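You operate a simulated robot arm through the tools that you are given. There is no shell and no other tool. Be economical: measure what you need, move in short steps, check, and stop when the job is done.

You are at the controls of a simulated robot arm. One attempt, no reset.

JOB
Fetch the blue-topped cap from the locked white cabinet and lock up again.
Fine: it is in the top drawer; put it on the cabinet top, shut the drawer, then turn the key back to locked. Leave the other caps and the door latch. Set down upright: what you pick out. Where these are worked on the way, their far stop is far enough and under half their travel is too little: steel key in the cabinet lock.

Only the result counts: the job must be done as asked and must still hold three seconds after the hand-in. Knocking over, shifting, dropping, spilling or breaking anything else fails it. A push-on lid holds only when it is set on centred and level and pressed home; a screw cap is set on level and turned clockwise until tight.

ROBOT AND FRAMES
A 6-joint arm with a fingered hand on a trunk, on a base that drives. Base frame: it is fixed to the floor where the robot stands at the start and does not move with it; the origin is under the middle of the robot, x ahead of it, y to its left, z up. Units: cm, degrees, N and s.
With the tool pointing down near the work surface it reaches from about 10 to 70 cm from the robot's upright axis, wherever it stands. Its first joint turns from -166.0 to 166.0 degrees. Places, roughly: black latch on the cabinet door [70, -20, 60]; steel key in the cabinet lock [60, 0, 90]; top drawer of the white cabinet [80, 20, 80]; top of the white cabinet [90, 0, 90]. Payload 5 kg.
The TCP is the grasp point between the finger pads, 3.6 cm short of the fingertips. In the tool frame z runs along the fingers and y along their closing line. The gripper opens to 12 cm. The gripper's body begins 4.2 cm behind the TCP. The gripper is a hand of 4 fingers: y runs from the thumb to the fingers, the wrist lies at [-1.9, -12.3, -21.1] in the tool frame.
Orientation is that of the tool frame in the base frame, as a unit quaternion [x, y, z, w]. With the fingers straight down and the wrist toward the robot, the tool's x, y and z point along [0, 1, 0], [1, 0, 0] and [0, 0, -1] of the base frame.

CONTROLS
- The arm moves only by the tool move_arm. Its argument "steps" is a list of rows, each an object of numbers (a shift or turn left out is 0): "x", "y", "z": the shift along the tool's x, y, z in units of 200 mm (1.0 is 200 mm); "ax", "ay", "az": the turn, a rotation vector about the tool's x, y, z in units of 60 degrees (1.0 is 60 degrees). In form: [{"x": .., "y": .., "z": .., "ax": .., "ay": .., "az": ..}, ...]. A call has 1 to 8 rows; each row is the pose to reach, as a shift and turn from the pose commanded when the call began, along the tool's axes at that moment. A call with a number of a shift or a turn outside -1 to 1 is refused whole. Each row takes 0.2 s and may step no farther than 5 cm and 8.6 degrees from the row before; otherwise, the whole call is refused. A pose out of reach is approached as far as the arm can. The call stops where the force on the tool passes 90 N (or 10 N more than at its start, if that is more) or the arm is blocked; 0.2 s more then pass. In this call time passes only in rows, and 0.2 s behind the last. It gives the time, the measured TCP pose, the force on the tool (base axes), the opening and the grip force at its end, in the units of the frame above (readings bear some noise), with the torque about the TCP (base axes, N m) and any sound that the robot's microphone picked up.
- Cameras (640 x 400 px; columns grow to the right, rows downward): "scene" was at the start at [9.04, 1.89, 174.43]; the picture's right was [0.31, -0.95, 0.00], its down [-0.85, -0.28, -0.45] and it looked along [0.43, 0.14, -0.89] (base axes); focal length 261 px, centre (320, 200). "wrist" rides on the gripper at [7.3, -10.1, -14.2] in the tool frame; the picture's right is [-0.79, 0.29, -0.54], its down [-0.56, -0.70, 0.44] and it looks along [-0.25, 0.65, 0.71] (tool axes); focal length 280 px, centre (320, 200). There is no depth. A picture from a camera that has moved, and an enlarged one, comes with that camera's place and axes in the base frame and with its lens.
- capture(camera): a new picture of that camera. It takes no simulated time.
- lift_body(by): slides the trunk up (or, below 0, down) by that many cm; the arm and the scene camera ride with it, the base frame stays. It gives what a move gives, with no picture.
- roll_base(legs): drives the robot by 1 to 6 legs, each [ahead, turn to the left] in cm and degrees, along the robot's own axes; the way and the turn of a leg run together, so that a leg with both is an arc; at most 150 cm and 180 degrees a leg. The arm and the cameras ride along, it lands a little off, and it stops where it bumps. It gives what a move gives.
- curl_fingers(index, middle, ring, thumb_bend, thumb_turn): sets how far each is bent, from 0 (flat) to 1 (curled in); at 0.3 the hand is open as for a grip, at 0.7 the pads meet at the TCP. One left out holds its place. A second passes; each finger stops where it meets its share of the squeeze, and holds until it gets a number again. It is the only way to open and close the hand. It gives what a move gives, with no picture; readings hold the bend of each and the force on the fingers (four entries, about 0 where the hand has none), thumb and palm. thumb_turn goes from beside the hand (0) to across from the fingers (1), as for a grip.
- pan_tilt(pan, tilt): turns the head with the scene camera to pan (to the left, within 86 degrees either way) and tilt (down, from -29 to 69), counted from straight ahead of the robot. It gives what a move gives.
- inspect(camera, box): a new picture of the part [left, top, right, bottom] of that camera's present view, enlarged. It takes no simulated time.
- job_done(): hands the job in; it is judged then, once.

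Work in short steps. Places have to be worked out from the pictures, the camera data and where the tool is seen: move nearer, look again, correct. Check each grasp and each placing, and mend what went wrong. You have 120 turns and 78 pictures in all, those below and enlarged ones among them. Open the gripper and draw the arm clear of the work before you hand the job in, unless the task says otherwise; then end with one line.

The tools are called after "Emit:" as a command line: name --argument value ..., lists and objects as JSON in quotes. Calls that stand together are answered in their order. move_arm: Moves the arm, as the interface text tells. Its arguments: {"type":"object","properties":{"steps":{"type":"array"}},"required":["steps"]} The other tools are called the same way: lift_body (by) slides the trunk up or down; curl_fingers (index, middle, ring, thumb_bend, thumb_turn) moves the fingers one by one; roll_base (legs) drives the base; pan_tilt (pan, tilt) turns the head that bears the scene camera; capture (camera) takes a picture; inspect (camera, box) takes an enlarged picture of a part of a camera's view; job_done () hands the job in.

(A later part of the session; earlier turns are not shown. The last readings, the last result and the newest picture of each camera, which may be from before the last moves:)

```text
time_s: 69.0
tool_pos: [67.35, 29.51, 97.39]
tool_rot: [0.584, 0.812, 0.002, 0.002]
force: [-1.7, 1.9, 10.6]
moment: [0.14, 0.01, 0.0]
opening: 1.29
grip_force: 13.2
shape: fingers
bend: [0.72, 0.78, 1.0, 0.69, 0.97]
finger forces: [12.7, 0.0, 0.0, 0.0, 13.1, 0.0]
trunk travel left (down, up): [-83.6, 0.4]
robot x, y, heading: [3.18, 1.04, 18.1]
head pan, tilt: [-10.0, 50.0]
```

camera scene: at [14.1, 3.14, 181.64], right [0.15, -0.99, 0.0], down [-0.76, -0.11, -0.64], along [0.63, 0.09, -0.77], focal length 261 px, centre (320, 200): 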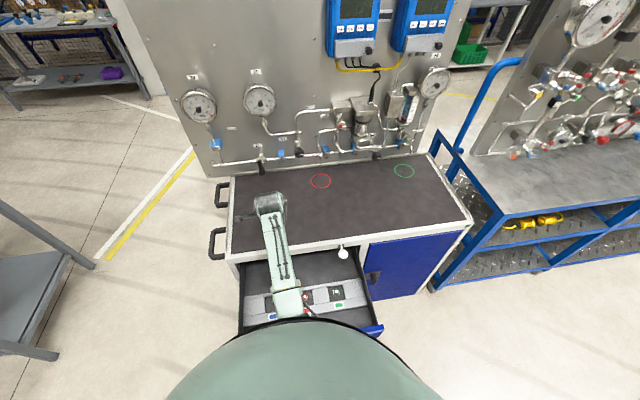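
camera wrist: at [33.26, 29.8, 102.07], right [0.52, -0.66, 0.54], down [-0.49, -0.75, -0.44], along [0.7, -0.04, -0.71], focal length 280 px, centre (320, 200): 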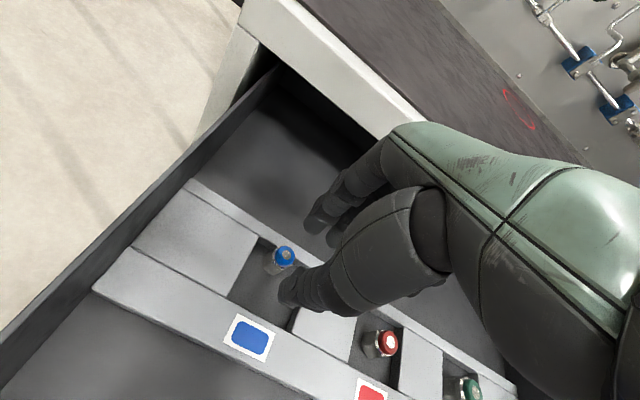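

First contact: 10.6 N up. I ease off slightly and open thumb and index together a little.

Emit:
move_arm --steps '[{"z": -0.006}]'

Emit:
curl_fingers --index 0.64 --middle 0.64 --thumb_bend 0.61

Emit:
inspect --camera "wrist" --box '[200, 180, 440, 330]'

```text
time_s: 69.4
tool_pos: [67.28, 29.45, 97.37]
tool_rot: [0.584, 0.812, 0.002, 0.001]
force: [-1.3, 3.2, 12.1]
moment: [0.19, -0.04, -0.01]
opening: 1.31
grip_force: 13.4
shape: fingers
bend: [0.72, 0.78, 1.0, 0.7, 0.97]
finger forces: [13.5, 0.0, 0.0, 0.1, 12.5, 0.0]
trunk travel left (down, up): [-83.6, 0.4]
robot x, y, heading: [3.1, 0.8, 18.4]
head pan, tilt: [-10.0, 50.0]
```

```text
time_s: 70.4
tool_pos: [67.52, 29.43, 97.2]
tool_rot: [0.585, 0.811, 0.001, 0.001]
force: [0.1, -0.3, 9.7]
moment: [-0.1, -0.02, 0.01]
opening: 2.84
grip_force: 5.4
shape: fingers
bend: [0.63, 0.78, 1.0, 0.61, 0.97]
finger forces: [1.1, 10.3, 0.0, 0.0, 0.0, 0.0]
trunk travel left (down, up): [-83.6, 0.4]
robot x, y, heading: [3.32, 0.94, 18.5]
head pan, tilt: [-10.0, 50.0]
```

```text
2.67 times, centred on (320, 255) of wrist
camera zoom: at [55.58, 33.01, 111.47], right [0.52, -0.66, 0.54], down [-0.49, -0.75, -0.44], along [0.7, -0.03, -0.71], focal length 748 px, centre (320, 53)
```

zoom: 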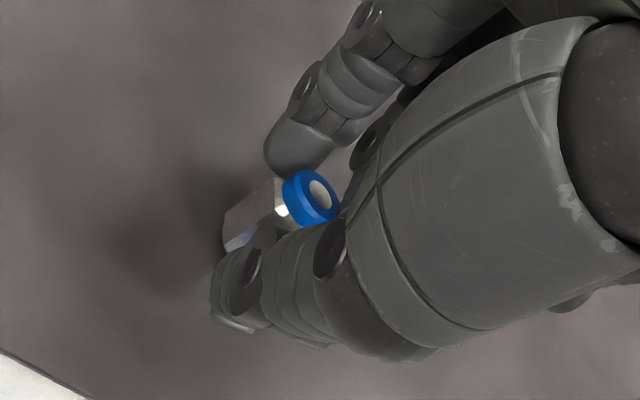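

The cap stands upright; only the middle finger is caught against it (10 N). I curl the middle back out of the way and open thumb and index wider.

Emit:
curl_fingers --middle 0.88

Emit:
curl_fingers --index 0.52 --thumb_bend 0.5

Emit:
inspect --camera "wrist" --box '[200, 180, 440, 330]'

```text
time_s: 71.4
tool_pos: [67.57, 29.41, 97.19]
tool_rot: [0.584, 0.812, 0.0, 0.0]
force: [0.0, -0.4, 1.2]
moment: [0.0, 0.0, 0.01]
opening: 2.74
grip_force: 0.1
shape: fingers
bend: [0.64, 0.88, 1.0, 0.61, 0.97]
finger forces: [0.0, 0.1, 0.0, 0.0, 0.1, 0.1]
trunk travel left (down, up): [-83.6, 0.4]
robot x, y, heading: [3.33, 1.18, 18.4]
head pan, tilt: [-10.0, 50.0]
```

```text
time_s: 72.4
tool_pos: [67.44, 29.49, 97.21]
tool_rot: [0.584, 0.812, 0.001, -0.001]
force: [-0.5, 0.1, -0.5]
moment: [-0.01, 0.01, -0.01]
opening: 6.07
grip_force: 0.0
shape: fingers
bend: [0.52, 0.88, 1.0, 0.5, 0.97]
finger forces: [0.1, 0.0, 0.1, 0.1, 0.0, 0.1]
trunk travel left (down, up): [-83.6, 0.4]
robot x, y, heading: [3.34, 0.81, 18.0]
head pan, tilt: [-10.0, 50.0]
```

```text
2.67 times, centred on (320, 255) of wrist
camera zoom: at [55.65, 33.07, 111.4], right [0.52, -0.66, 0.54], down [-0.49, -0.75, -0.44], along [0.7, -0.03, -0.71], focal length 748 px, centre (320, 53)
```

zoom: 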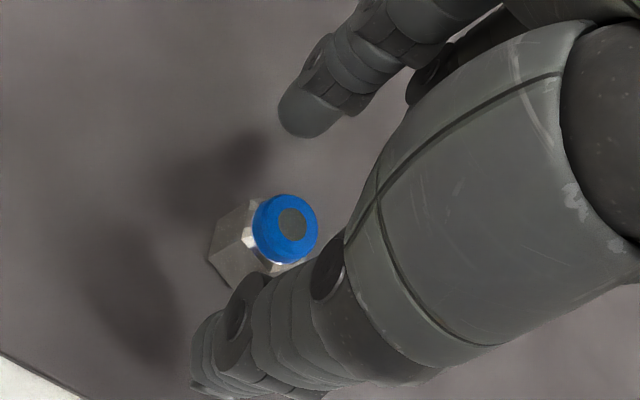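

The cap stands free and upright on the mat. I lift the hand straight up and look.

Emit:
move_arm --steps '[{"z": -0.1}, {"z": -0.25}, {"z": -0.45}, {"z": -0.65}, {"z": -0.85}]'

Emit:
roll_base --legs '[[-32, 0]]'

Emit:
capture --camera "scene"

```text
time_s: 73.6
tool_pos: [67.48, 29.86, 114.16]
tool_rot: [0.583, 0.812, 0.0, 0.0]
force: [-0.3, 0.6, 0.3]
moment: [0.01, 0.03, -0.01]
opening: 6.08
grip_force: 0.2
shape: fingers
bend: [0.52, 0.88, 1.0, 0.5, 0.97]
finger forces: [0.0, 0.0, 0.1, 0.0, 0.0, 0.0]
trunk travel left (down, up): [-83.6, 0.4]
robot x, y, heading: [3.68, 1.3, 18.3]
head pan, tilt: [-10.0, 50.0]
```

```text
time_s: 75.9
tool_pos: [37.49, 19.65, 114.16]
tool_rot: [0.584, 0.812, 0.001, 0.0]
force: [-0.3, -1.0, -0.1]
moment: [0.03, -0.01, 0.02]
opening: 6.09
grip_force: 0.2
shape: fingers
bend: [0.52, 0.88, 1.0, 0.5, 0.97]
finger forces: [0.0, 0.0, 0.0, 0.0, 0.0, 0.0]
trunk travel left (down, up): [-83.6, 0.4]
robot x, y, heading: [-26.71, -8.72, 18.3]
head pan, tilt: [-10.0, 50.0]
```

```text
15 pictures are left
camera scene: at [-16.33, -6.99, 181.66], right [0.14, -0.99, 0.0], down [-0.76, -0.11, -0.64], along [0.64, 0.09, -0.77], focal length 261 px, centre (320, 200)
```

scene: 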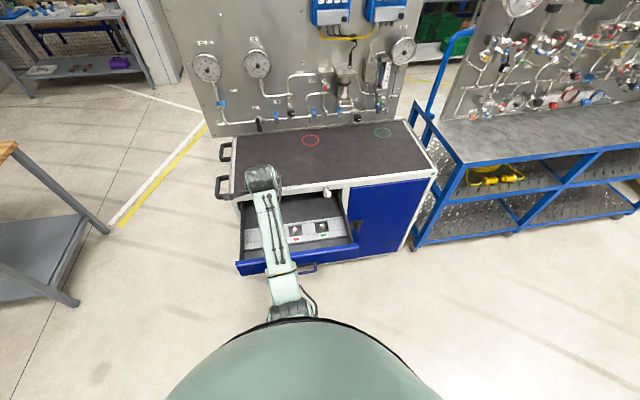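

Next the drawer: I back off, open the hand, and swing it to the forward-pointing pose used on the handle before.

Emit:
roll_base --legs '[[-14, 0]]'

Emit:
curl_fingers --index 0.3 --middle 0.3 --ring 0.3 --thumb_bend 0.3

Emit:
move_arm --steps '[{"x": -0.09, "y": -0.03, "ax": -0.14}, {"x": -0.18, "y": -0.06, "ax": -0.28}, {"x": -0.27, "y": -0.09, "ax": -0.42}, {"x": -0.36, "y": -0.12, "ax": -0.56}, {"x": -0.45, "y": -0.15, "ax": -0.7}, {"x": -0.54, "y": -0.18, "ax": -0.84}, {"x": -0.62, "y": -0.2, "ax": -0.98}]'

Emit:
move_arm --steps '[{"ax": -0.13}, {"ax": -0.26}, {"ax": -0.39}, {"ax": -0.52}]'

```text
time_s: 77.3
tool_pos: [24.46, 15.24, 114.09]
tool_rot: [0.585, 0.811, -0.001, -0.001]
force: [0.3, 0.0, -0.5]
moment: [-0.02, -0.01, 0.01]
opening: 6.08
grip_force: 0.0
shape: fingers
bend: [0.52, 0.88, 1.0, 0.5, 0.97]
finger forces: [0.0, 0.1, 0.1, 0.0, 0.0, 0.0]
trunk travel left (down, up): [-83.6, 0.4]
robot x, y, heading: [-40.14, -13.48, 18.0]
head pan, tilt: [-10.0, 50.0]
```

```text
time_s: 78.3
tool_pos: [24.43, 15.16, 114.15]
tool_rot: [0.585, 0.811, 0.0, 0.0]
force: [0.4, 0.0, 0.0]
moment: [-0.01, 0.01, 0.0]
opening: 12.32
grip_force: 0.0
shape: fingers
bend: [0.3, 0.3, 0.3, 0.3, 0.97]
finger forces: [0.0, 0.1, 0.1, 0.0, 0.0, 0.0]
trunk travel left (down, up): [-83.6, 0.4]
robot x, y, heading: [-39.86, -13.08, 18.5]
head pan, tilt: [-10.0, 50.0]
```

```text
time_s: 80.1
tool_pos: [24.58, 1.24, 111.69]
tool_rot: [0.512, 0.73, 0.332, 0.307]
force: [0.7, 0.6, 0.8]
moment: [-0.01, 0.0, -0.01]
opening: 12.32
grip_force: 0.0
shape: fingers
bend: [0.3, 0.3, 0.3, 0.3, 0.97]
finger forces: [0.0, 0.0, 0.1, 0.1, 0.0, 0.0]
trunk travel left (down, up): [-83.6, 0.4]
robot x, y, heading: [-40.43, -13.44, 18.1]
head pan, tilt: [-10.0, 50.0]
stopped in row 7: the arm was blocked; the commanded pose is now the measured one
```

```text
time_s: 81.1
tool_pos: [24.28, 2.85, 110.71]
tool_rot: [0.378, 0.643, 0.495, 0.445]
force: [1.0, -5.9, 2.9]
moment: [0.09, 0.21, 0.38]
opening: 12.33
grip_force: 0.0
shape: fingers
bend: [0.3, 0.3, 0.3, 0.3, 0.98]
finger forces: [0.1, 0.0, 0.0, 0.0, 0.1, 0.1]
out of reach, approached as far as the arm can: row 1
trunk travel left (down, up): [-83.6, 0.4]
robot x, y, heading: [-40.03, -13.03, 18.3]
head pan, tilt: [-10.0, 50.0]
```

The arm came round with some skew; I correct the orientation to straight ahead.

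Emit:
move_arm --steps '[{"ax": -0.055, "ay": 0.009, "az": 0.095}, {"ax": -0.111, "ay": 0.018, "az": 0.19}]'

```text
time_s: 81.7
tool_pos: [24.53, -3.3, 112.58]
tool_rot: [0.425, 0.562, 0.593, 0.39]
force: [-0.1, -0.9, 0.1]
moment: [0.05, 0.03, 0.01]
opening: 12.35
grip_force: 0.1
shape: fingers
bend: [0.3, 0.3, 0.3, 0.3, 0.98]
finger forces: [0.1, 0.0, 0.0, 0.0, 0.0, 0.0]
out of reach, approached as far as the arm can: row 1, 2
trunk travel left (down, up): [-83.6, 0.4]
robot x, y, heading: [-39.72, -13.35, 18.2]
head pan, tilt: [-10.0, 50.0]
```

Position slipped sideways to l≈−10.7. I move up and slightly back toward the relative pose that worked before.

Emit:
move_arm --steps '[{"y": 0.12, "z": -0.1}, {"y": 0.25, "z": -0.2, "az": -0.03}]'

```text
time_s: 82.3
tool_pos: [20.61, -4.97, 117.84]
tool_rot: [0.416, 0.569, 0.587, 0.399]
force: [-0.6, 0.8, -0.5]
moment: [0.02, 0.02, 0.01]
opening: 12.31
grip_force: 0.0
shape: fingers
bend: [0.3, 0.3, 0.3, 0.3, 0.98]
finger forces: [0.0, 0.1, 0.0, 0.1, 0.1, 0.0]
trunk travel left (down, up): [-83.6, 0.4]
robot x, y, heading: [-39.99, -13.17, 18.3]
head pan, tilt: [-10.0, 50.0]
```

Tracking cleanly now. I shift 5.5 cm left to l≈−5.5.

Emit:
move_arm --steps '[{"x": 0.14}, {"x": 0.28, "az": -0.03}]'

```text
time_s: 82.9
tool_pos: [18.71, 0.49, 117.8]
tool_rot: [0.406, 0.577, 0.579, 0.408]
force: [0.2, 0.9, -0.1]
moment: [0.01, 0.01, -0.06]
opening: 12.33
grip_force: 0.1
shape: fingers
bend: [0.3, 0.3, 0.3, 0.3, 0.98]
finger forces: [0.0, 0.1, 0.0, 0.0, 0.0, 0.1]
trunk travel left (down, up): [-83.6, 0.4]
robot x, y, heading: [-39.83, -13.46, 18.0]
head pan, tilt: [-10.0, 50.0]
```

Same pose relative to the robot as at the release (l≈−5.3). I lower the trunk and drive ahead onto the handle.

Emit:
lift_body --by -37.3

Emit:
roll_base --legs '[[10.5, 0]]'

Emit:
inspect --camera "scene" --box '[190, 90, 390, 215]'

```text
time_s: 86.5
tool_pos: [18.85, 0.57, 80.48]
tool_rot: [0.406, 0.577, 0.58, 0.407]
force: [0.8, 0.4, -0.5]
moment: [0.0, 0.01, -0.01]
opening: 12.31
grip_force: 0.0
shape: fingers
bend: [0.3, 0.3, 0.3, 0.3, 0.98]
finger forces: [0.1, 0.0, 0.0, 0.0, 0.0, 0.1]
trunk travel left (down, up): [-46.3, 37.7]
robot x, y, heading: [-40.5, -13.35, 18.3]
head pan, tilt: [-10.0, 50.0]
```

```text
time_s: 87.7
tool_pos: [28.87, 3.75, 80.37]
tool_rot: [0.407, 0.577, 0.579, 0.408]
force: [0.1, -0.4, -0.3]
moment: [0.02, -0.03, 0.01]
opening: 12.36
grip_force: 0.1
shape: fingers
bend: [0.3, 0.3, 0.3, 0.3, 0.98]
finger forces: [0.0, 0.0, 0.0, 0.1, 0.1, 0.0]
trunk travel left (down, up): [-46.3, 37.7]
robot x, y, heading: [-30.26, -10.34, 18.3]
head pan, tilt: [-10.0, 50.0]
```

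```text
3.20 times, centred on (290, 152) of scene
camera zoom: at [-19.4, -8.04, 144.35], right [0.14, -0.99, 0.0], down [-0.76, -0.11, -0.64], along [0.64, 0.09, -0.77], focal length 835 px, centre (416, 352)
```

zoom: 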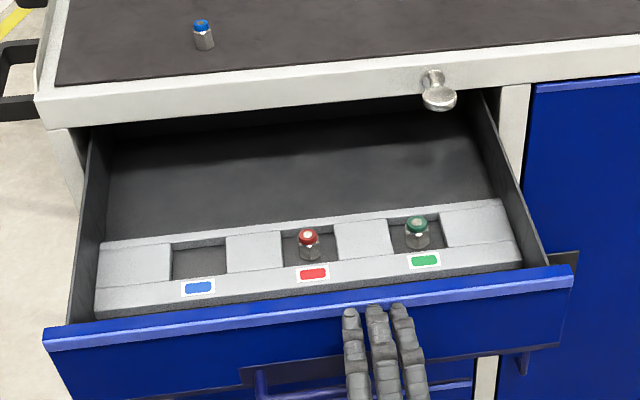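

Blue cap stands upright on the cabinet top; the others are undisturbed. I grip the handle and drive the drawer in.

Emit:
curl_fingers --index 0.8 --middle 0.8 --ring 0.8 --thumb_bend 0.75

Emit:
roll_base --legs '[[16, 0]]'

Emit:
roll_base --legs '[[14, 0]]'

```text
time_s: 88.7
tool_pos: [28.76, 3.73, 80.26]
tool_rot: [0.408, 0.578, 0.578, 0.407]
force: [1.5, -4.2, -17.9]
moment: [-0.46, 0.06, 0.22]
opening: 0.44
grip_force: 23.2
shape: fingers
bend: [0.78, 0.77, 0.76, 0.68, 0.97]
finger forces: [6.9, 5.8, 7.0, 0.1, 27.1, 0.0]
trunk travel left (down, up): [-46.3, 37.7]
robot x, y, heading: [-30.15, -9.68, 18.3]
head pan, tilt: [-10.0, 50.0]
```

```text
time_s: 90.2
tool_pos: [43.77, 8.59, 80.39]
tool_rot: [0.407, 0.576, 0.579, 0.408]
force: [2.7, -5.8, -11.2]
moment: [-0.54, -0.09, 0.16]
opening: 0.7
grip_force: 24.8
shape: fingers
bend: [0.79, 0.78, 0.78, 0.68, 0.97]
finger forces: [7.4, 5.9, 9.6, 0.0, 26.6, 0.1]
trunk travel left (down, up): [-46.3, 37.7]
robot x, y, heading: [-14.9, -5.15, 18.1]
head pan, tilt: [-10.0, 50.0]
```

```text
time_s: 91.6
tool_pos: [56.68, 12.69, 80.3]
tool_rot: [0.407, 0.577, 0.579, 0.408]
force: [1.4, 3.0, -8.8]
moment: [-0.46, -0.12, 0.19]
opening: 0.72
grip_force: 25.6
shape: fingers
bend: [0.79, 0.79, 0.79, 0.68, 0.97]
finger forces: [7.4, 6.4, 9.3, 0.1, 26.6, 0.0]
trunk travel left (down, up): [-46.3, 37.7]
robot x, y, heading: [-2.5, -1.04, 18.2]
head pan, tilt: [-10.0, 50.0]
```

About 2.9 cm left. I drive 2.5 cm more, then finish with an arm push.

Emit:
roll_base --legs '[[2.5, 0]]'

Emit:
move_arm --steps '[{"z": 0.03}, {"z": 0.06}, {"z": 0.09}]'

Emit:
inspect --camera "scene" --box '[220, 130, 380, 230]'

```text
time_s: 92.4
tool_pos: [58.96, 13.43, 80.38]
tool_rot: [0.408, 0.576, 0.579, 0.409]
force: [-0.3, -0.2, -7.3]
moment: [-0.46, -0.14, 0.15]
opening: 0.71
grip_force: 25.2
shape: fingers
bend: [0.79, 0.79, 0.79, 0.68, 0.97]
finger forces: [7.7, 6.7, 9.5, 0.1, 26.3, 0.1]
trunk travel left (down, up): [-46.3, 37.7]
robot x, y, heading: [0.0, 0.0, 18.0]
head pan, tilt: [-10.0, 50.0]
```

```text
time_s: 93.2
tool_pos: [60.22, 13.85, 80.39]
tool_rot: [0.405, 0.578, 0.579, 0.408]
force: [-36.6, -9.5, -7.4]
moment: [-0.81, 0.62, 0.09]
opening: 0.74
grip_force: 33.8
shape: fingers
bend: [0.79, 0.79, 0.79, 0.68, 0.97]
finger forces: [5.1, 5.5, 11.9, 0.1, 45.7, 0.0]
trunk travel left (down, up): [-46.3, 37.7]
robot x, y, heading: [0.14, -0.17, 18.1]
head pan, tilt: [-10.0, 50.0]
```

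```text
4.00 times, centred on (300, 180) of scene
camera zoom: at [10.23, 1.66, 144.38], right [0.14, -0.99, 0.0], down [-0.76, -0.11, -0.64], along [0.64, 0.09, -0.76], focal length 1044 px, centre (400, 280)
```

zoom: 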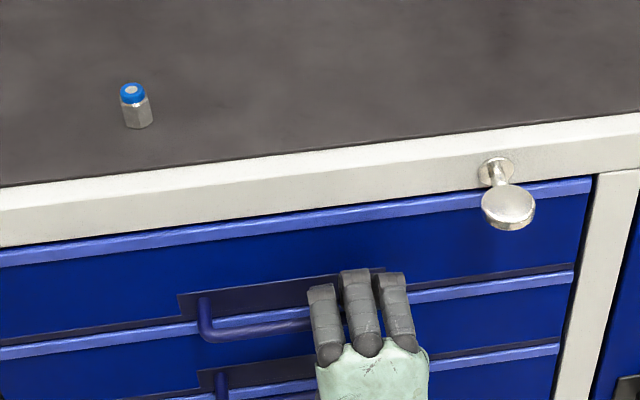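

37 N push-back: the drawer is home and looks flush. I relax the push, open partway, back off a little, then open fully.

Emit:
move_arm --steps '[{"z": -0.022}]'

Emit:
curl_fingers --index 0.46 --middle 0.46 --ring 0.46 --thumb_bend 0.42

Emit:
roll_base --legs '[[-9, 0]]'

Emit:
inspect --camera "scene" --box '[220, 110, 380, 210]'

```text
time_s: 93.6
tool_pos: [60.2, 13.91, 80.42]
tool_rot: [0.406, 0.577, 0.578, 0.409]
force: [-12.5, -2.2, -7.2]
moment: [-0.53, 0.01, 0.07]
opening: 0.73
grip_force: 25.4
shape: fingers
bend: [0.79, 0.79, 0.79, 0.68, 0.97]
finger forces: [5.6, 5.9, 10.6, 0.0, 29.0, 0.0]
trunk travel left (down, up): [-46.3, 37.7]
robot x, y, heading: [-0.01, -0.16, 18.1]
head pan, tilt: [-10.0, 50.0]
```

```text
time_s: 94.6
tool_pos: [60.11, 13.75, 80.46]
tool_rot: [0.406, 0.577, 0.579, 0.408]
force: [-10.9, -4.6, -3.7]
moment: [0.17, -0.29, -0.14]
opening: 8.21
grip_force: 5.8
shape: fingers
bend: [0.46, 0.49, 0.46, 0.42, 0.97]
finger forces: [1.9, 9.4, 0.0, 0.1, 0.0, 0.0]
trunk travel left (down, up): [-46.3, 37.7]
robot x, y, heading: [0.34, 0.0, 18.2]
head pan, tilt: [-10.0, 50.0]
```

```text
time_s: 95.8
tool_pos: [51.39, 10.91, 80.41]
tool_rot: [0.407, 0.577, 0.579, 0.409]
force: [-0.3, -0.6, 0.3]
moment: [-0.03, -0.01, 0.02]
opening: 8.23
grip_force: 0.1
shape: fingers
bend: [0.46, 0.46, 0.46, 0.42, 0.97]
finger forces: [0.1, 0.0, 0.1, 0.1, 0.0, 0.0]
trunk travel left (down, up): [-46.3, 37.7]
robot x, y, heading: [-8.57, -2.98, 18.1]
head pan, tilt: [-10.0, 50.0]
```

```text
4.00 times, centred on (300, 160) of scene
camera zoom: at [1.76, -1.12, 144.37], right [0.14, -0.99, 0.0], down [-0.76, -0.11, -0.64], along [0.64, 0.09, -0.77], focal length 1044 px, centre (400, 360)
```

zoom: 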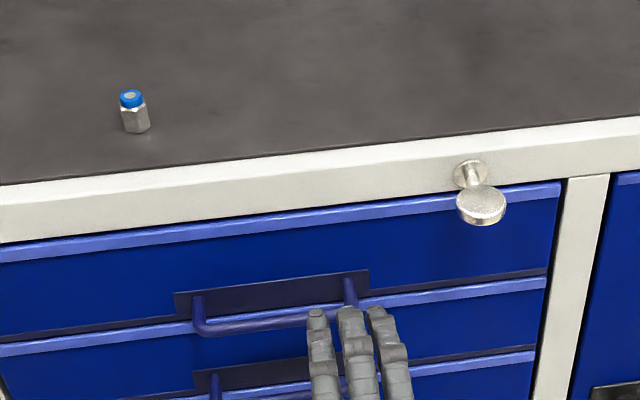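

Drawer is shut and the cap stands. Now the key: open the hand, raise the trunk to key height and shift right in line with it.

Emit:
curl_fingers --index 0.3 --middle 0.3 --ring 0.3 --thumb_bend 0.3

Emit:
lift_body --by 9.1

Emit:
move_arm --steps '[{"x": -0.17}, {"x": -0.34}, {"x": -0.51}, {"x": -0.65}]'

```text
time_s: 96.8
tool_pos: [51.53, 10.97, 80.36]
tool_rot: [0.407, 0.578, 0.578, 0.408]
force: [0.6, -0.1, -0.1]
moment: [0.01, -0.02, 0.01]
opening: 12.29
grip_force: 0.1
shape: fingers
bend: [0.3, 0.3, 0.3, 0.3, 0.97]
finger forces: [0.1, 0.0, 0.0, 0.0, 0.1, 0.0]
trunk travel left (down, up): [-46.3, 37.7]
robot x, y, heading: [-8.66, -2.68, 18.3]
head pan, tilt: [-10.0, 50.0]
```

```text
time_s: 98.0
tool_pos: [51.52, 10.98, 89.4]
tool_rot: [0.407, 0.577, 0.578, 0.408]
force: [-0.3, -0.2, -0.5]
moment: [0.01, 0.0, 0.01]
opening: 12.3
grip_force: 0.1
shape: fingers
bend: [0.3, 0.3, 0.3, 0.3, 0.97]
finger forces: [0.1, 0.0, 0.0, 0.1, 0.1, 0.0]
trunk travel left (down, up): [-55.4, 28.6]
robot x, y, heading: [-8.65, -3.02, 18.3]
head pan, tilt: [-10.0, 50.0]
```

```text
time_s: 99.0
tool_pos: [55.78, -1.17, 89.39]
tool_rot: [0.407, 0.578, 0.578, 0.408]
force: [0.9, 0.2, -0.5]
moment: [0.01, -0.01, 0.0]
opening: 12.31
grip_force: 0.0
shape: fingers
bend: [0.3, 0.3, 0.3, 0.3, 0.97]
finger forces: [0.0, 0.0, 0.1, 0.0, 0.1, 0.0]
trunk travel left (down, up): [-55.4, 28.6]
robot x, y, heading: [-8.69, -3.37, 18.1]
head pan, tilt: [-10.0, 50.0]
```

Lined up (l≈−18.2, z≈89.4). I drive 8 cm ahead so the bow comes between the pads, and check.

Emit:
roll_base --legs '[[7.8, 0]]'

Emit:
inspect --camera "scene" --box '[290, 130, 410, 205]'

Emit:
inspect --camera "wrist" --box '[200, 140, 440, 330]'

```text
time_s: 100.1
tool_pos: [63.32, 1.44, 89.31]
tool_rot: [0.407, 0.578, 0.578, 0.408]
force: [0.8, -0.9, 0.6]
moment: [0.02, 0.0, -0.03]
opening: 12.33
grip_force: 0.1
shape: fingers
bend: [0.3, 0.3, 0.3, 0.3, 0.97]
finger forces: [0.0, 0.0, 0.1, 0.1, 0.0, 0.0]
trunk travel left (down, up): [-55.4, 28.6]
robot x, y, heading: [-1.06, 0.03, 18.0]
head pan, tilt: [-10.0, 50.0]
```

```text
5.33 times, centred on (350, 168) of scene
camera zoom: at [9.46, 1.4, 153.45], right [0.14, -0.99, 0.0], down [-0.76, -0.11, -0.64], along [0.64, 0.09, -0.77], focal length 1392 px, centre (160, 373)
```

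zoom: 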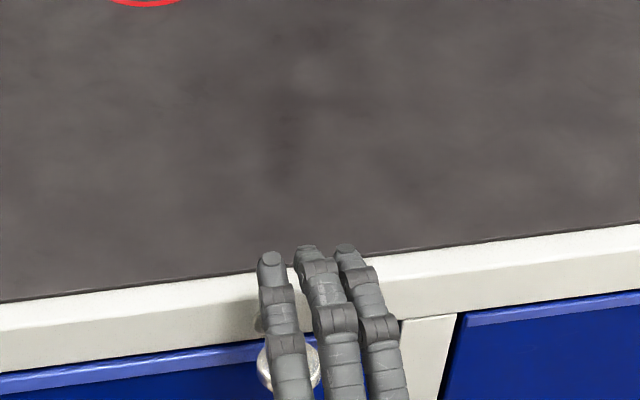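

```text
2.11 times, centred on (320, 235) of wrist
camera zoom: at [47.55, 3.37, 79.11], right [-0.25, -0.93, 0.29], down [0.61, -0.38, -0.7], along [0.76, 0.0, 0.65], focal length 590 px, centre (320, 126)
```

zoom: 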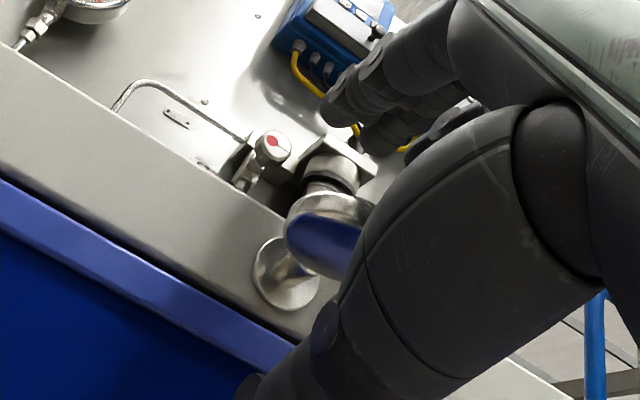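

The bow is between fingers (above) and thumb (below). I close on it.

Emit:
move_arm --steps '[{"x": -0.012}]'

Emit:
curl_fingers --index 0.72 --middle 0.72 --ring 0.72 --thumb_bend 0.72

Emit:
curl_fingers --index 0.85 --middle 0.85 --thumb_bend 0.85

```text
time_s: 100.5
tool_pos: [63.19, 1.11, 89.21]
tool_rot: [0.407, 0.578, 0.578, 0.408]
force: [-0.4, -1.3, 0.6]
moment: [0.0, -0.01, 0.06]
opening: 12.31
grip_force: 0.1
shape: fingers
bend: [0.3, 0.3, 0.3, 0.3, 0.97]
finger forces: [0.0, 0.1, 0.0, 0.1, 0.0, 0.1]
trunk travel left (down, up): [-55.4, 28.6]
robot x, y, heading: [-1.07, -0.84, 18.3]
head pan, tilt: [-10.0, 50.0]
```

```text
time_s: 101.5
tool_pos: [63.42, 1.12, 89.34]
tool_rot: [0.406, 0.578, 0.579, 0.408]
force: [6.1, 1.0, 4.4]
moment: [0.0, -0.06, -0.03]
opening: 1.02
grip_force: 8.2
shape: fingers
bend: [0.71, 0.68, 0.72, 0.69, 0.97]
finger forces: [6.2, 5.8, 0.1, 0.1, 4.9, 0.0]
trunk travel left (down, up): [-55.4, 28.6]
robot x, y, heading: [-1.48, -0.53, 17.9]
head pan, tilt: [-10.0, 50.0]
```

```text
time_s: 102.5
tool_pos: [63.55, 1.15, 89.28]
tool_rot: [0.407, 0.578, 0.578, 0.407]
force: [11.6, 0.6, -2.0]
moment: [-0.2, 0.01, -0.15]
opening: 0.84
grip_force: 19.4
shape: fingers
bend: [0.71, 0.67, 0.72, 0.7, 0.97]
finger forces: [8.9, 8.7, 0.1, 0.1, 21.1, 0.0]
trunk travel left (down, up): [-55.4, 28.6]
robot x, y, heading: [-0.93, -0.49, 18.2]
head pan, tilt: [-10.0, 50.0]
```

Same grip as before. I turn it back counter-clockwise.

Emit:
move_arm --steps '[{"az": -0.12}, {"az": -0.24}, {"az": -0.36}, {"az": -0.48}, {"az": -0.6}, {"az": -0.72}]'

Emit:
move_arm --steps '[{"az": -0.12}, {"az": -0.24}, {"az": -0.36}, {"az": -0.48}, {"az": -0.6}, {"az": -0.72}, {"az": -0.8}]'

Emit:
inspect --camera "wrist" --box '[240, 180, 400, 300]'

```text
time_s: 103.9
tool_pos: [63.41, 1.12, 89.27]
tool_rot: [0.165, 0.687, 0.387, 0.593]
force: [17.7, -4.6, 8.9]
moment: [0.07, -0.12, -0.37]
opening: 0.82
grip_force: 17.8
shape: fingers
bend: [0.71, 0.71, 0.72, 0.72, 0.96]
finger forces: [12.4, 7.2, 0.0, 0.0, 15.4, 0.0]
trunk travel left (down, up): [-55.4, 28.6]
robot x, y, heading: [-1.1, -0.53, 17.9]
head pan, tilt: [-10.0, 50.0]
```

```text
time_s: 105.5
tool_pos: [63.43, 1.08, 89.36]
tool_rot: [-0.128, 0.694, 0.113, 0.699]
force: [16.2, -2.1, 11.1]
moment: [0.16, -0.31, -0.27]
opening: 0.79
grip_force: 17.8
shape: fingers
bend: [0.71, 0.72, 0.72, 0.72, 0.96]
finger forces: [12.2, 5.1, 0.0, 0.1, 17.8, 0.0]
trunk travel left (down, up): [-55.4, 28.6]
robot x, y, heading: [-0.78, -0.41, 18.0]
head pan, tilt: [-10.0, 50.0]
```

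```text
3.33 times, centred on (320, 240) of wrist
camera zoom: at [53.58, -13.44, 82.25], right [-0.62, 0.11, 0.78], down [0.65, -0.5, 0.58], along [0.45, 0.86, 0.24], focal length 935 px, centre (320, 67)
```

zoom: 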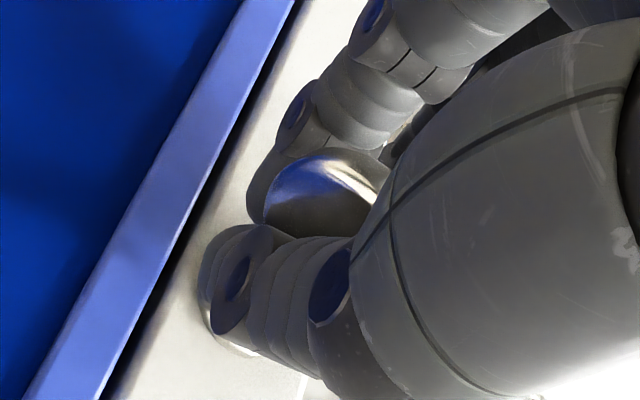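

About 91° turned with the key following and no stop torque yet; I add ~12° to reach the locked stop.

Emit:
move_arm --steps '[{"az": -0.07}, {"az": -0.14}, {"az": -0.21}]'

Emit:
inspect --camera "wrist" --box '[240, 180, 400, 300]'

```text
time_s: 106.3
tool_pos: [63.51, 1.26, 89.48]
tool_rot: [-0.203, 0.68, 0.034, 0.704]
force: [19.1, 0.0, 7.3]
moment: [0.13, -0.25, -0.29]
opening: 0.81
grip_force: 17.1
shape: fingers
bend: [0.71, 0.72, 0.72, 0.72, 0.96]
finger forces: [12.7, 3.3, 0.1, 0.0, 18.2, 0.1]
trunk travel left (down, up): [-55.4, 28.6]
robot x, y, heading: [-0.84, -0.85, 18.0]
head pan, tilt: [-10.0, 50.0]
```

```text
3.33 times, centred on (320, 240) of wrist
camera zoom: at [53.89, -14.57, 84.82], right [-0.66, 0.26, 0.7], down [0.6, -0.37, 0.71], along [0.44, 0.89, 0.08], focal length 935 px, centre (320, 67)
```

zoom: 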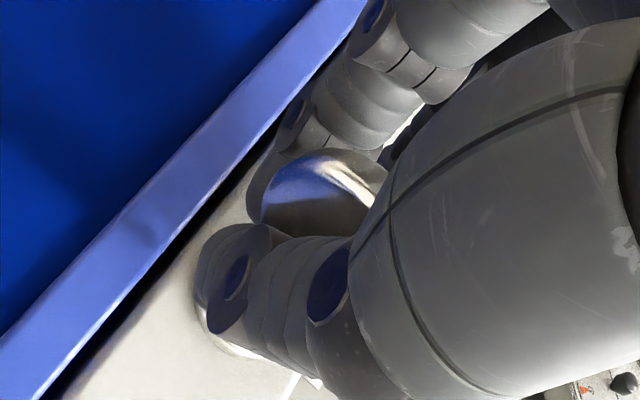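

Torque is still low. I open the hand and look at the key's actual angle.

Emit:
curl_fingers --index 0.3 --middle 0.3 --ring 0.3 --thumb_bend 0.3

Emit:
inspect --camera "scene" --box '[310, 170, 370, 210]'

```text
time_s: 107.3
tool_pos: [63.26, 1.15, 89.69]
tool_rot: [-0.203, 0.679, 0.035, 0.705]
force: [-0.4, 0.2, 0.2]
moment: [0.0, -0.03, 0.02]
opening: 12.29
grip_force: 0.1
shape: fingers
bend: [0.3, 0.3, 0.3, 0.3, 0.97]
finger forces: [0.1, 0.0, 0.0, 0.0, 0.0, 0.0]
trunk travel left (down, up): [-55.4, 28.6]
robot x, y, heading: [-0.99, -0.6, 18.0]
head pan, tilt: [-10.0, 50.0]
```

```text
10.00 times, centred on (340, 190) of scene
camera zoom: at [9.38, 1.33, 153.46], right [0.14, -0.99, 0.0], down [-0.76, -0.11, -0.64], along [0.64, 0.09, -0.77], focal length 2610 px, centre (120, 300)
```

zoom: 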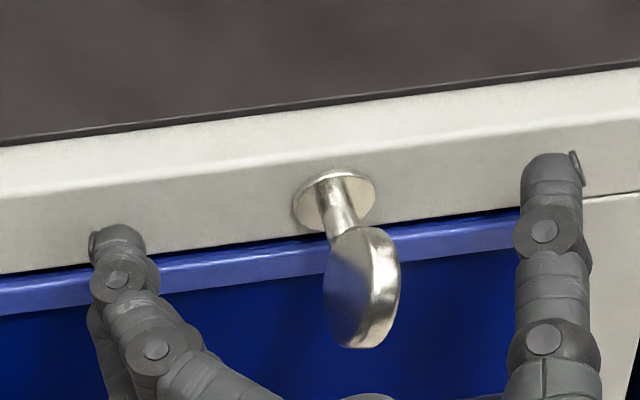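

The bow still shows more of its left face than originally, so it's short of the stop by some 15–20° (it slipped in the grip). I roll the hand back to match it, re-grip, and turn on.

Emit:
move_arm --steps '[{"az": 0.14}, {"az": 0.28}, {"az": 0.42}]'

Emit:
curl_fingers --index 0.72 --middle 0.72 --ring 0.72 --thumb_bend 0.72

Emit:
curl_fingers --index 0.9 --middle 0.9 --thumb_bend 0.9

Emit:
move_arm --steps '[{"az": -0.1}, {"az": -0.2}, {"az": -0.3}, {"az": -0.4}, {"az": -0.5}]'

```text
time_s: 108.1
tool_pos: [63.38, 1.14, 89.35]
tool_rot: [-0.049, 0.705, 0.19, 0.682]
force: [-0.6, 0.5, 0.4]
moment: [0.04, 0.01, 0.0]
opening: 12.31
grip_force: 0.0
shape: fingers
bend: [0.3, 0.3, 0.3, 0.3, 0.97]
finger forces: [0.0, 0.0, 0.1, 0.0, 0.0, 0.1]
trunk travel left (down, up): [-55.4, 28.6]
robot x, y, heading: [-0.87, -0.52, 18.1]
head pan, tilt: [-10.0, 50.0]
```

```text
time_s: 109.1
tool_pos: [63.26, 1.17, 89.41]
tool_rot: [-0.052, 0.705, 0.188, 0.682]
force: [4.7, 4.2, 2.2]
moment: [-0.03, -0.03, 0.02]
opening: 1.06
grip_force: 7.9
shape: fingers
bend: [0.71, 0.71, 0.72, 0.69, 0.97]
finger forces: [6.2, 4.2, 0.1, 0.1, 5.4, 0.0]
trunk travel left (down, up): [-55.4, 28.6]
robot x, y, heading: [-1.22, -0.84, 18.0]
head pan, tilt: [-10.0, 50.0]
```

```text
time_s: 110.1
tool_pos: [63.43, 0.99, 89.39]
tool_rot: [-0.051, 0.704, 0.189, 0.683]
force: [21.4, 3.0, 13.3]
moment: [0.16, -0.38, -0.2]
opening: 0.8
grip_force: 19.0
shape: fingers
bend: [0.71, 0.72, 0.72, 0.71, 0.96]
finger forces: [13.4, 8.7, 0.0, 0.0, 16.9, 0.0]
trunk travel left (down, up): [-55.4, 28.6]
robot x, y, heading: [-1.09, -0.35, 18.3]
head pan, tilt: [-10.0, 50.0]
```

```text
time_s: 111.3
tool_pos: [63.33, 1.34, 90.05]
tool_rot: [-0.232, 0.673, 0.007, 0.702]
force: [21.2, 0.1, -10.9]
moment: [-0.06, -0.02, -0.17]
opening: 0.98
grip_force: 16.6
shape: fingers
bend: [0.71, 0.73, 0.72, 0.71, 0.93]
finger forces: [11.5, 1.8, 0.1, 0.0, 19.6, 0.0]
out of reach, approached as far as the arm can: row 5
trunk travel left (down, up): [-55.4, 28.6]
robot x, y, heading: [-1.2, -0.58, 18.0]
head pan, tilt: [-10.0, 50.0]
```

The force pattern changed as if the key reached its stop. I open and look.

Emit:
curl_fingers --index 0.3 --middle 0.3 --ring 0.3 --thumb_bend 0.3

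Emit:
inspect --camera "scene" --box '[310, 170, 370, 210]'

```text
time_s: 112.3
tool_pos: [63.1, 1.47, 90.54]
tool_rot: [-0.231, 0.67, 0.006, 0.706]
force: [0.2, 0.0, 0.3]
moment: [-0.01, -0.01, -0.02]
opening: 12.3
grip_force: 0.0
shape: fingers
bend: [0.3, 0.3, 0.3, 0.3, 0.97]
finger forces: [0.0, 0.0, 0.0, 0.0, 0.0, 0.0]
trunk travel left (down, up): [-55.4, 28.6]
robot x, y, heading: [-1.62, -0.75, 18.1]
head pan, tilt: [-10.0, 50.0]
```

```text
10.00 times, centred on (340, 190) of scene
camera zoom: at [9.4, 1.32, 153.46], right [0.14, -0.99, 0.0], down [-0.76, -0.11, -0.64], along [0.64, 0.09, -0.77], focal length 2610 px, centre (120, 300)
```

zoom: 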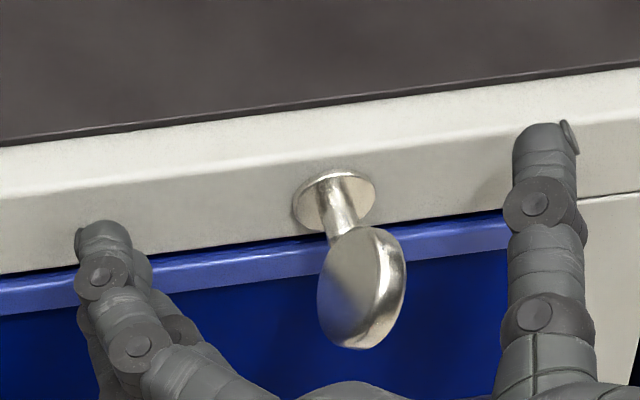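

The bow is now ~25° from upright: the arm hit its limit at the extreme roll and drifted 1 cm up off the key axis, so the grip slipped. I roll back to just past upright and recentre before gripping again.

Emit:
move_arm --steps '[{"az": 0.1}, {"az": 0.2}]'

```text
time_s: 112.9
tool_pos: [63.1, 1.38, 90.68]
tool_rot: [-0.161, 0.688, 0.079, 0.703]
force: [-0.2, 0.2, -0.2]
moment: [0.0, -0.01, 0.01]
opening: 12.33
grip_force: 0.1
shape: fingers
bend: [0.3, 0.3, 0.3, 0.3, 0.97]
finger forces: [0.1, 0.0, 0.0, 0.0, 0.1, 0.1]
trunk travel left (down, up): [-55.4, 28.6]
robot x, y, heading: [-1.2, -0.74, 18.0]
head pan, tilt: [-10.0, 50.0]
```

Hand is ~6° past upright now. I recentre on the key axis (down 1.4 cm, slightly right) and close, so index and middle pads press the bow parallel to the hand.

Emit:
move_arm --steps '[{"x": 0.035, "y": -0.008}, {"x": 0.07, "y": -0.015}]'

Emit:
curl_fingers --index 0.75 --middle 0.75 --ring 0.72 --thumb_bend 0.75

Emit:
inspect --camera "scene" --box '[310, 170, 370, 210]'

```text
time_s: 113.5
tool_pos: [63.31, 0.87, 89.23]
tool_rot: [-0.159, 0.688, 0.08, 0.703]
force: [0.7, -0.1, -0.7]
moment: [-0.02, 0.01, 0.0]
opening: 12.31
grip_force: 0.1
shape: fingers
bend: [0.3, 0.3, 0.3, 0.3, 0.97]
finger forces: [0.0, 0.0, 0.0, 0.0, 0.1, 0.0]
trunk travel left (down, up): [-55.4, 28.6]
robot x, y, heading: [-1.24, -0.73, 18.2]
head pan, tilt: [-10.0, 50.0]
```

```text
time_s: 114.5
tool_pos: [63.41, 0.98, 89.19]
tool_rot: [-0.162, 0.688, 0.08, 0.703]
force: [8.4, 9.7, 0.6]
moment: [0.0, -0.05, 0.03]
opening: 0.69
grip_force: 11.4
shape: fingers
bend: [0.72, 0.73, 0.72, 0.71, 0.97]
finger forces: [9.1, 6.9, 0.1, 0.0, 6.5, 0.0]
trunk travel left (down, up): [-55.4, 28.6]
robot x, y, heading: [-0.8, -0.67, 17.9]
head pan, tilt: [-10.0, 50.0]
```

```text
10.00 times, centred on (340, 190) of scene
camera zoom: at [9.49, 1.5, 153.45], right [0.14, -0.99, 0.0], down [-0.76, -0.11, -0.64], along [0.64, 0.09, -0.77], focal length 2610 px, centre (120, 300)
```

zoom: 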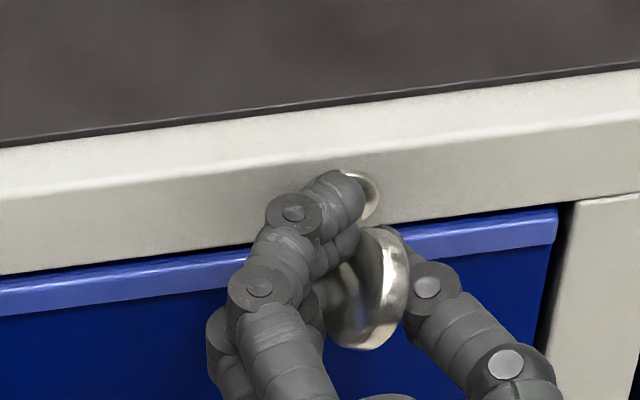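

The fingertips are closing on the round shank behind the bow, which explains the slip. I open, draw back 1.8 cm so the tips meet on the flat bow, roll to match its tilt, and re-grip.

Emit:
curl_fingers --index 0.4 --middle 0.4 --ring 0.4 --thumb_bend 0.4

Emit:
move_arm --steps '[{"z": -0.045, "az": 0.13}, {"z": -0.09, "az": 0.26}, {"z": -0.09, "az": 0.38}]'

Emit:
curl_fingers --index 0.75 --middle 0.75 --ring 0.72 --thumb_bend 0.75

Emit:
inspect --camera "scene" --box '[310, 170, 370, 210]'

```text
time_s: 115.5
tool_pos: [63.26, 0.97, 89.22]
tool_rot: [-0.161, 0.688, 0.08, 0.703]
force: [-0.2, -0.7, -1.0]
moment: [-0.01, 0.0, -0.02]
opening: 9.39
grip_force: 0.0
shape: fingers
bend: [0.4, 0.4, 0.4, 0.4, 0.97]
finger forces: [0.1, 0.0, 0.0, 0.0, 0.0, 0.0]
trunk travel left (down, up): [-55.4, 28.6]
robot x, y, heading: [-1.32, -0.85, 18.1]
head pan, tilt: [-10.0, 50.0]
```

```text
time_s: 116.3
tool_pos: [61.58, 0.44, 89.18]
tool_rot: [-0.021, 0.706, 0.218, 0.673]
force: [0.2, 0.2, 0.1]
moment: [0.0, 0.02, 0.01]
opening: 9.38
grip_force: 0.1
shape: fingers
bend: [0.4, 0.4, 0.4, 0.4, 0.97]
finger forces: [0.1, 0.0, 0.0, 0.1, 0.1, 0.0]
trunk travel left (down, up): [-55.4, 28.6]
robot x, y, heading: [-1.0, -0.5, 18.1]
head pan, tilt: [-10.0, 50.0]
```

```text
time_s: 117.3
tool_pos: [61.62, 0.56, 89.41]
tool_rot: [-0.021, 0.706, 0.218, 0.674]
force: [6.2, 7.3, 6.7]
moment: [0.03, -0.11, 0.1]
opening: 1.05
grip_force: 12.0
shape: fingers
bend: [0.71, 0.71, 0.72, 0.71, 0.97]
finger forces: [8.8, 7.0, 0.1, 0.0, 8.0, 0.0]
trunk travel left (down, up): [-55.4, 28.6]
robot x, y, heading: [-1.39, -0.56, 17.8]
head pan, tilt: [-10.0, 50.0]
```

```text
10.00 times, centred on (340, 190) of scene
camera zoom: at [9.37, 1.46, 153.47], right [0.14, -0.99, 0.0], down [-0.76, -0.11, -0.64], along [0.64, 0.09, -0.77], focal length 2610 px, centre (120, 300)
```

zoom: 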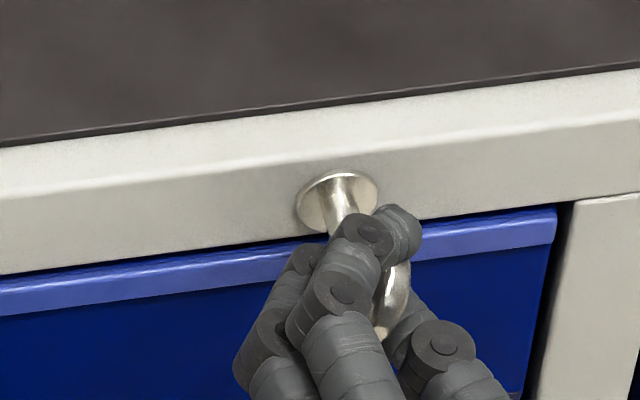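

Now the fingertips are on the flat bow. I squeeze and turn counter-clockwise ~29°, watching for the stop torque.

Emit:
curl_fingers --index 0.9 --middle 0.9 --thumb_bend 0.9

Emit:
move_arm --steps '[{"az": -0.1}, {"az": -0.2}, {"az": -0.3}]'

Emit:
move_arm --steps '[{"az": -0.06}, {"az": -0.12}, {"az": -0.18}]'

Emit:
inspect --camera "scene" --box '[310, 170, 370, 210]'

```text
time_s: 118.3
tool_pos: [61.67, 0.4, 89.35]
tool_rot: [-0.021, 0.706, 0.217, 0.674]
force: [14.5, 1.4, 13.8]
moment: [0.19, -0.39, -0.04]
opening: 1.0
grip_force: 21.2
shape: fingers
bend: [0.71, 0.72, 0.72, 0.71, 0.96]
finger forces: [14.6, 8.9, 0.0, 0.0, 18.2, 0.0]
trunk travel left (down, up): [-55.4, 28.6]
robot x, y, heading: [-1.49, -0.5, 18.2]
head pan, tilt: [-10.0, 50.0]
```

```text
time_s: 119.1
tool_pos: [61.57, 0.37, 89.29]
tool_rot: [-0.132, 0.694, 0.109, 0.7]
force: [14.5, 0.1, 17.5]
moment: [0.23, -0.43, -0.09]
opening: 1.01
grip_force: 20.5
shape: fingers
bend: [0.71, 0.72, 0.72, 0.71, 0.96]
finger forces: [14.0, 7.3, 0.0, 0.0, 19.7, 0.0]
trunk travel left (down, up): [-55.4, 28.6]
robot x, y, heading: [-1.19, -0.88, 18.0]
head pan, tilt: [-10.0, 50.0]
```

```text
time_s: 119.9
tool_pos: [61.56, 0.57, 89.38]
tool_rot: [-0.196, 0.679, 0.043, 0.706]
force: [15.4, -0.1, 17.9]
moment: [0.21, -0.44, -0.07]
opening: 1.02
grip_force: 20.8
shape: fingers
bend: [0.71, 0.72, 0.72, 0.71, 0.96]
finger forces: [13.4, 6.2, 0.0, 0.0, 21.3, 0.1]
trunk travel left (down, up): [-55.4, 28.6]
robot x, y, heading: [-1.48, -0.33, 18.1]
head pan, tilt: [-10.0, 50.0]
```

```text
10.00 times, centred on (340, 190) of scene
camera zoom: at [9.37, 1.33, 153.46], right [0.14, -0.99, 0.0], down [-0.76, -0.11, -0.64], along [0.64, 0.09, -0.77], focal length 2610 px, centre (120, 300)
```

zoom: 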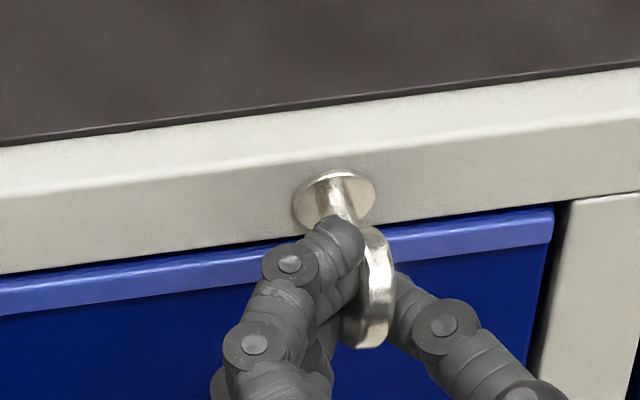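

The bow now stands nearly edge-on like at the start. I add ~5° more, then release and compare.

Emit:
move_arm --steps '[{"az": -0.04}, {"az": -0.08}]'

Emit:
curl_fingers --index 0.4 --middle 0.4 --ring 0.4 --thumb_bend 0.4

Emit:
inspect --camera "scene" --box '[310, 170, 370, 210]'

```text
time_s: 120.5
tool_pos: [61.48, 0.59, 89.66]
tool_rot: [-0.224, 0.675, 0.014, 0.703]
force: [13.8, -1.9, -5.5]
moment: [-0.03, -0.05, -0.09]
opening: 1.11
grip_force: 15.9
shape: fingers
bend: [0.71, 0.73, 0.72, 0.71, 0.94]
finger forces: [10.1, 2.7, 0.0, 0.0, 19.7, 0.1]
out of reach, approached as far as the arm can: row 1, 2
trunk travel left (down, up): [-55.4, 28.6]
robot x, y, heading: [-1.08, -0.71, 18.2]
head pan, tilt: [-10.0, 50.0]
```

```text
time_s: 121.5
tool_pos: [61.34, 0.74, 90.21]
tool_rot: [-0.224, 0.672, 0.014, 0.706]
force: [-0.3, 0.3, 0.7]
moment: [0.01, 0.01, 0.0]
opening: 9.38
grip_force: 0.0
shape: fingers
bend: [0.4, 0.4, 0.4, 0.4, 0.97]
finger forces: [0.0, 0.0, 0.0, 0.0, 0.1, 0.0]
trunk travel left (down, up): [-55.4, 28.6]
robot x, y, heading: [-1.09, -0.73, 18.1]
head pan, tilt: [-10.0, 50.0]
```

```text
10.00 times, centred on (340, 190) of scene
camera zoom: at [9.39, 1.32, 153.46], right [0.14, -0.99, 0.0], down [-0.76, -0.11, -0.64], along [0.64, 0.09, -0.77], focal length 2610 px, centre (120, 300)
```

zoom: 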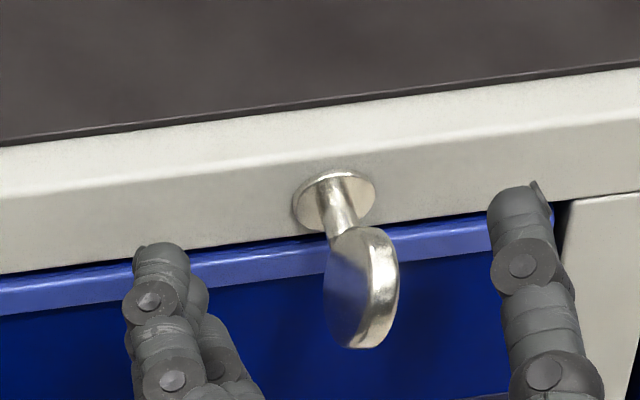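

Each time the arm's roll limit is hit it drifts up and drags the key back. Better: push. I'll retreat, fold middle and ring away, and use only the index finger to press the bow's lower part to the right, which turns it counter-clockwise to its stop.

Emit:
move_arm --steps '[{"z": -0.15, "az": 0.0}, {"z": -0.3, "az": 0.12}, {"z": -0.4, "az": 0.25}]'

Emit:
curl_fingers --index 0.35 --middle 1.0 --ring 1.0 --thumb_bend 0.3

```text
time_s: 122.3
tool_pos: [53.82, -2.07, 90.28]
tool_rot: [-0.136, 0.693, 0.106, 0.7]
force: [-0.9, 0.5, 0.9]
moment: [0.02, -0.01, 0.06]
opening: 9.41
grip_force: 0.0
shape: fingers
bend: [0.4, 0.4, 0.4, 0.4, 0.97]
finger forces: [0.0, 0.0, 0.0, 0.0, 0.0, 0.0]
trunk travel left (down, up): [-55.4, 28.6]
robot x, y, heading: [-1.4, -0.52, 18.2]
head pan, tilt: [-10.0, 50.0]
```

```text
time_s: 123.3
tool_pos: [53.98, -2.06, 90.28]
tool_rot: [-0.135, 0.693, 0.105, 0.7]
force: [-0.2, 0.2, 0.5]
moment: [-0.02, -0.01, 0.03]
opening: 11.58
grip_force: 0.0
shape: fingers
bend: [0.35, 1.0, 1.0, 0.3, 0.97]
finger forces: [0.0, 0.1, 0.0, 0.0, 0.0, 0.0]
trunk travel left (down, up): [-55.4, 28.6]
robot x, y, heading: [-1.12, -0.7, 17.9]
head pan, tilt: [-10.0, 50.0]
```

Aligned at l≈−18.5; I lower 1.6 cm so the index is below the key axis, and move in 8 cm.

Emit:
move_arm --steps '[{"x": 0.08, "z": 0.1}, {"x": 0.08, "z": 0.25}, {"x": 0.08, "z": 0.4}]'

Emit:
curl_fingers --index 0.66

Emit:
curl_fingers --index 0.74

```text
time_s: 124.1
tool_pos: [61.68, 0.64, 88.49]
tool_rot: [-0.135, 0.694, 0.106, 0.699]
force: [0.2, -0.4, 0.1]
moment: [0.03, -0.01, 0.02]
opening: 11.6
grip_force: 0.0
shape: fingers
bend: [0.35, 1.0, 1.0, 0.3, 0.97]
finger forces: [0.0, 0.0, 0.0, 0.0, 0.0, 0.0]
trunk travel left (down, up): [-55.4, 28.6]
robot x, y, heading: [-1.55, -0.84, 18.1]
head pan, tilt: [-10.0, 50.0]
```

```text
time_s: 125.1
tool_pos: [61.67, 0.62, 88.51]
tool_rot: [-0.136, 0.693, 0.106, 0.7]
force: [0.5, 2.6, -0.6]
moment: [0.03, -0.01, 0.06]
opening: 7.19
grip_force: 0.9
shape: fingers
bend: [0.65, 1.0, 1.0, 0.3, 0.97]
finger forces: [1.7, 0.1, 0.0, 0.0, 0.0, 0.1]
trunk travel left (down, up): [-55.4, 28.6]
robot x, y, heading: [-1.28, -0.44, 18.4]
head pan, tilt: [-10.0, 50.0]
```

```text
time_s: 126.1
tool_pos: [61.57, 0.58, 88.44]
tool_rot: [-0.136, 0.693, 0.106, 0.7]
force: [2.2, 8.9, -2.3]
moment: [0.01, 0.02, 0.12]
opening: 6.52
grip_force: 4.0
shape: fingers
bend: [0.72, 1.0, 1.0, 0.3, 0.97]
finger forces: [7.1, 0.1, 0.0, 0.0, 0.1, 0.0]
trunk travel left (down, up): [-55.4, 28.6]
robot x, y, heading: [-1.12, -0.83, 18.2]
head pan, tilt: [-10.0, 50.0]
```

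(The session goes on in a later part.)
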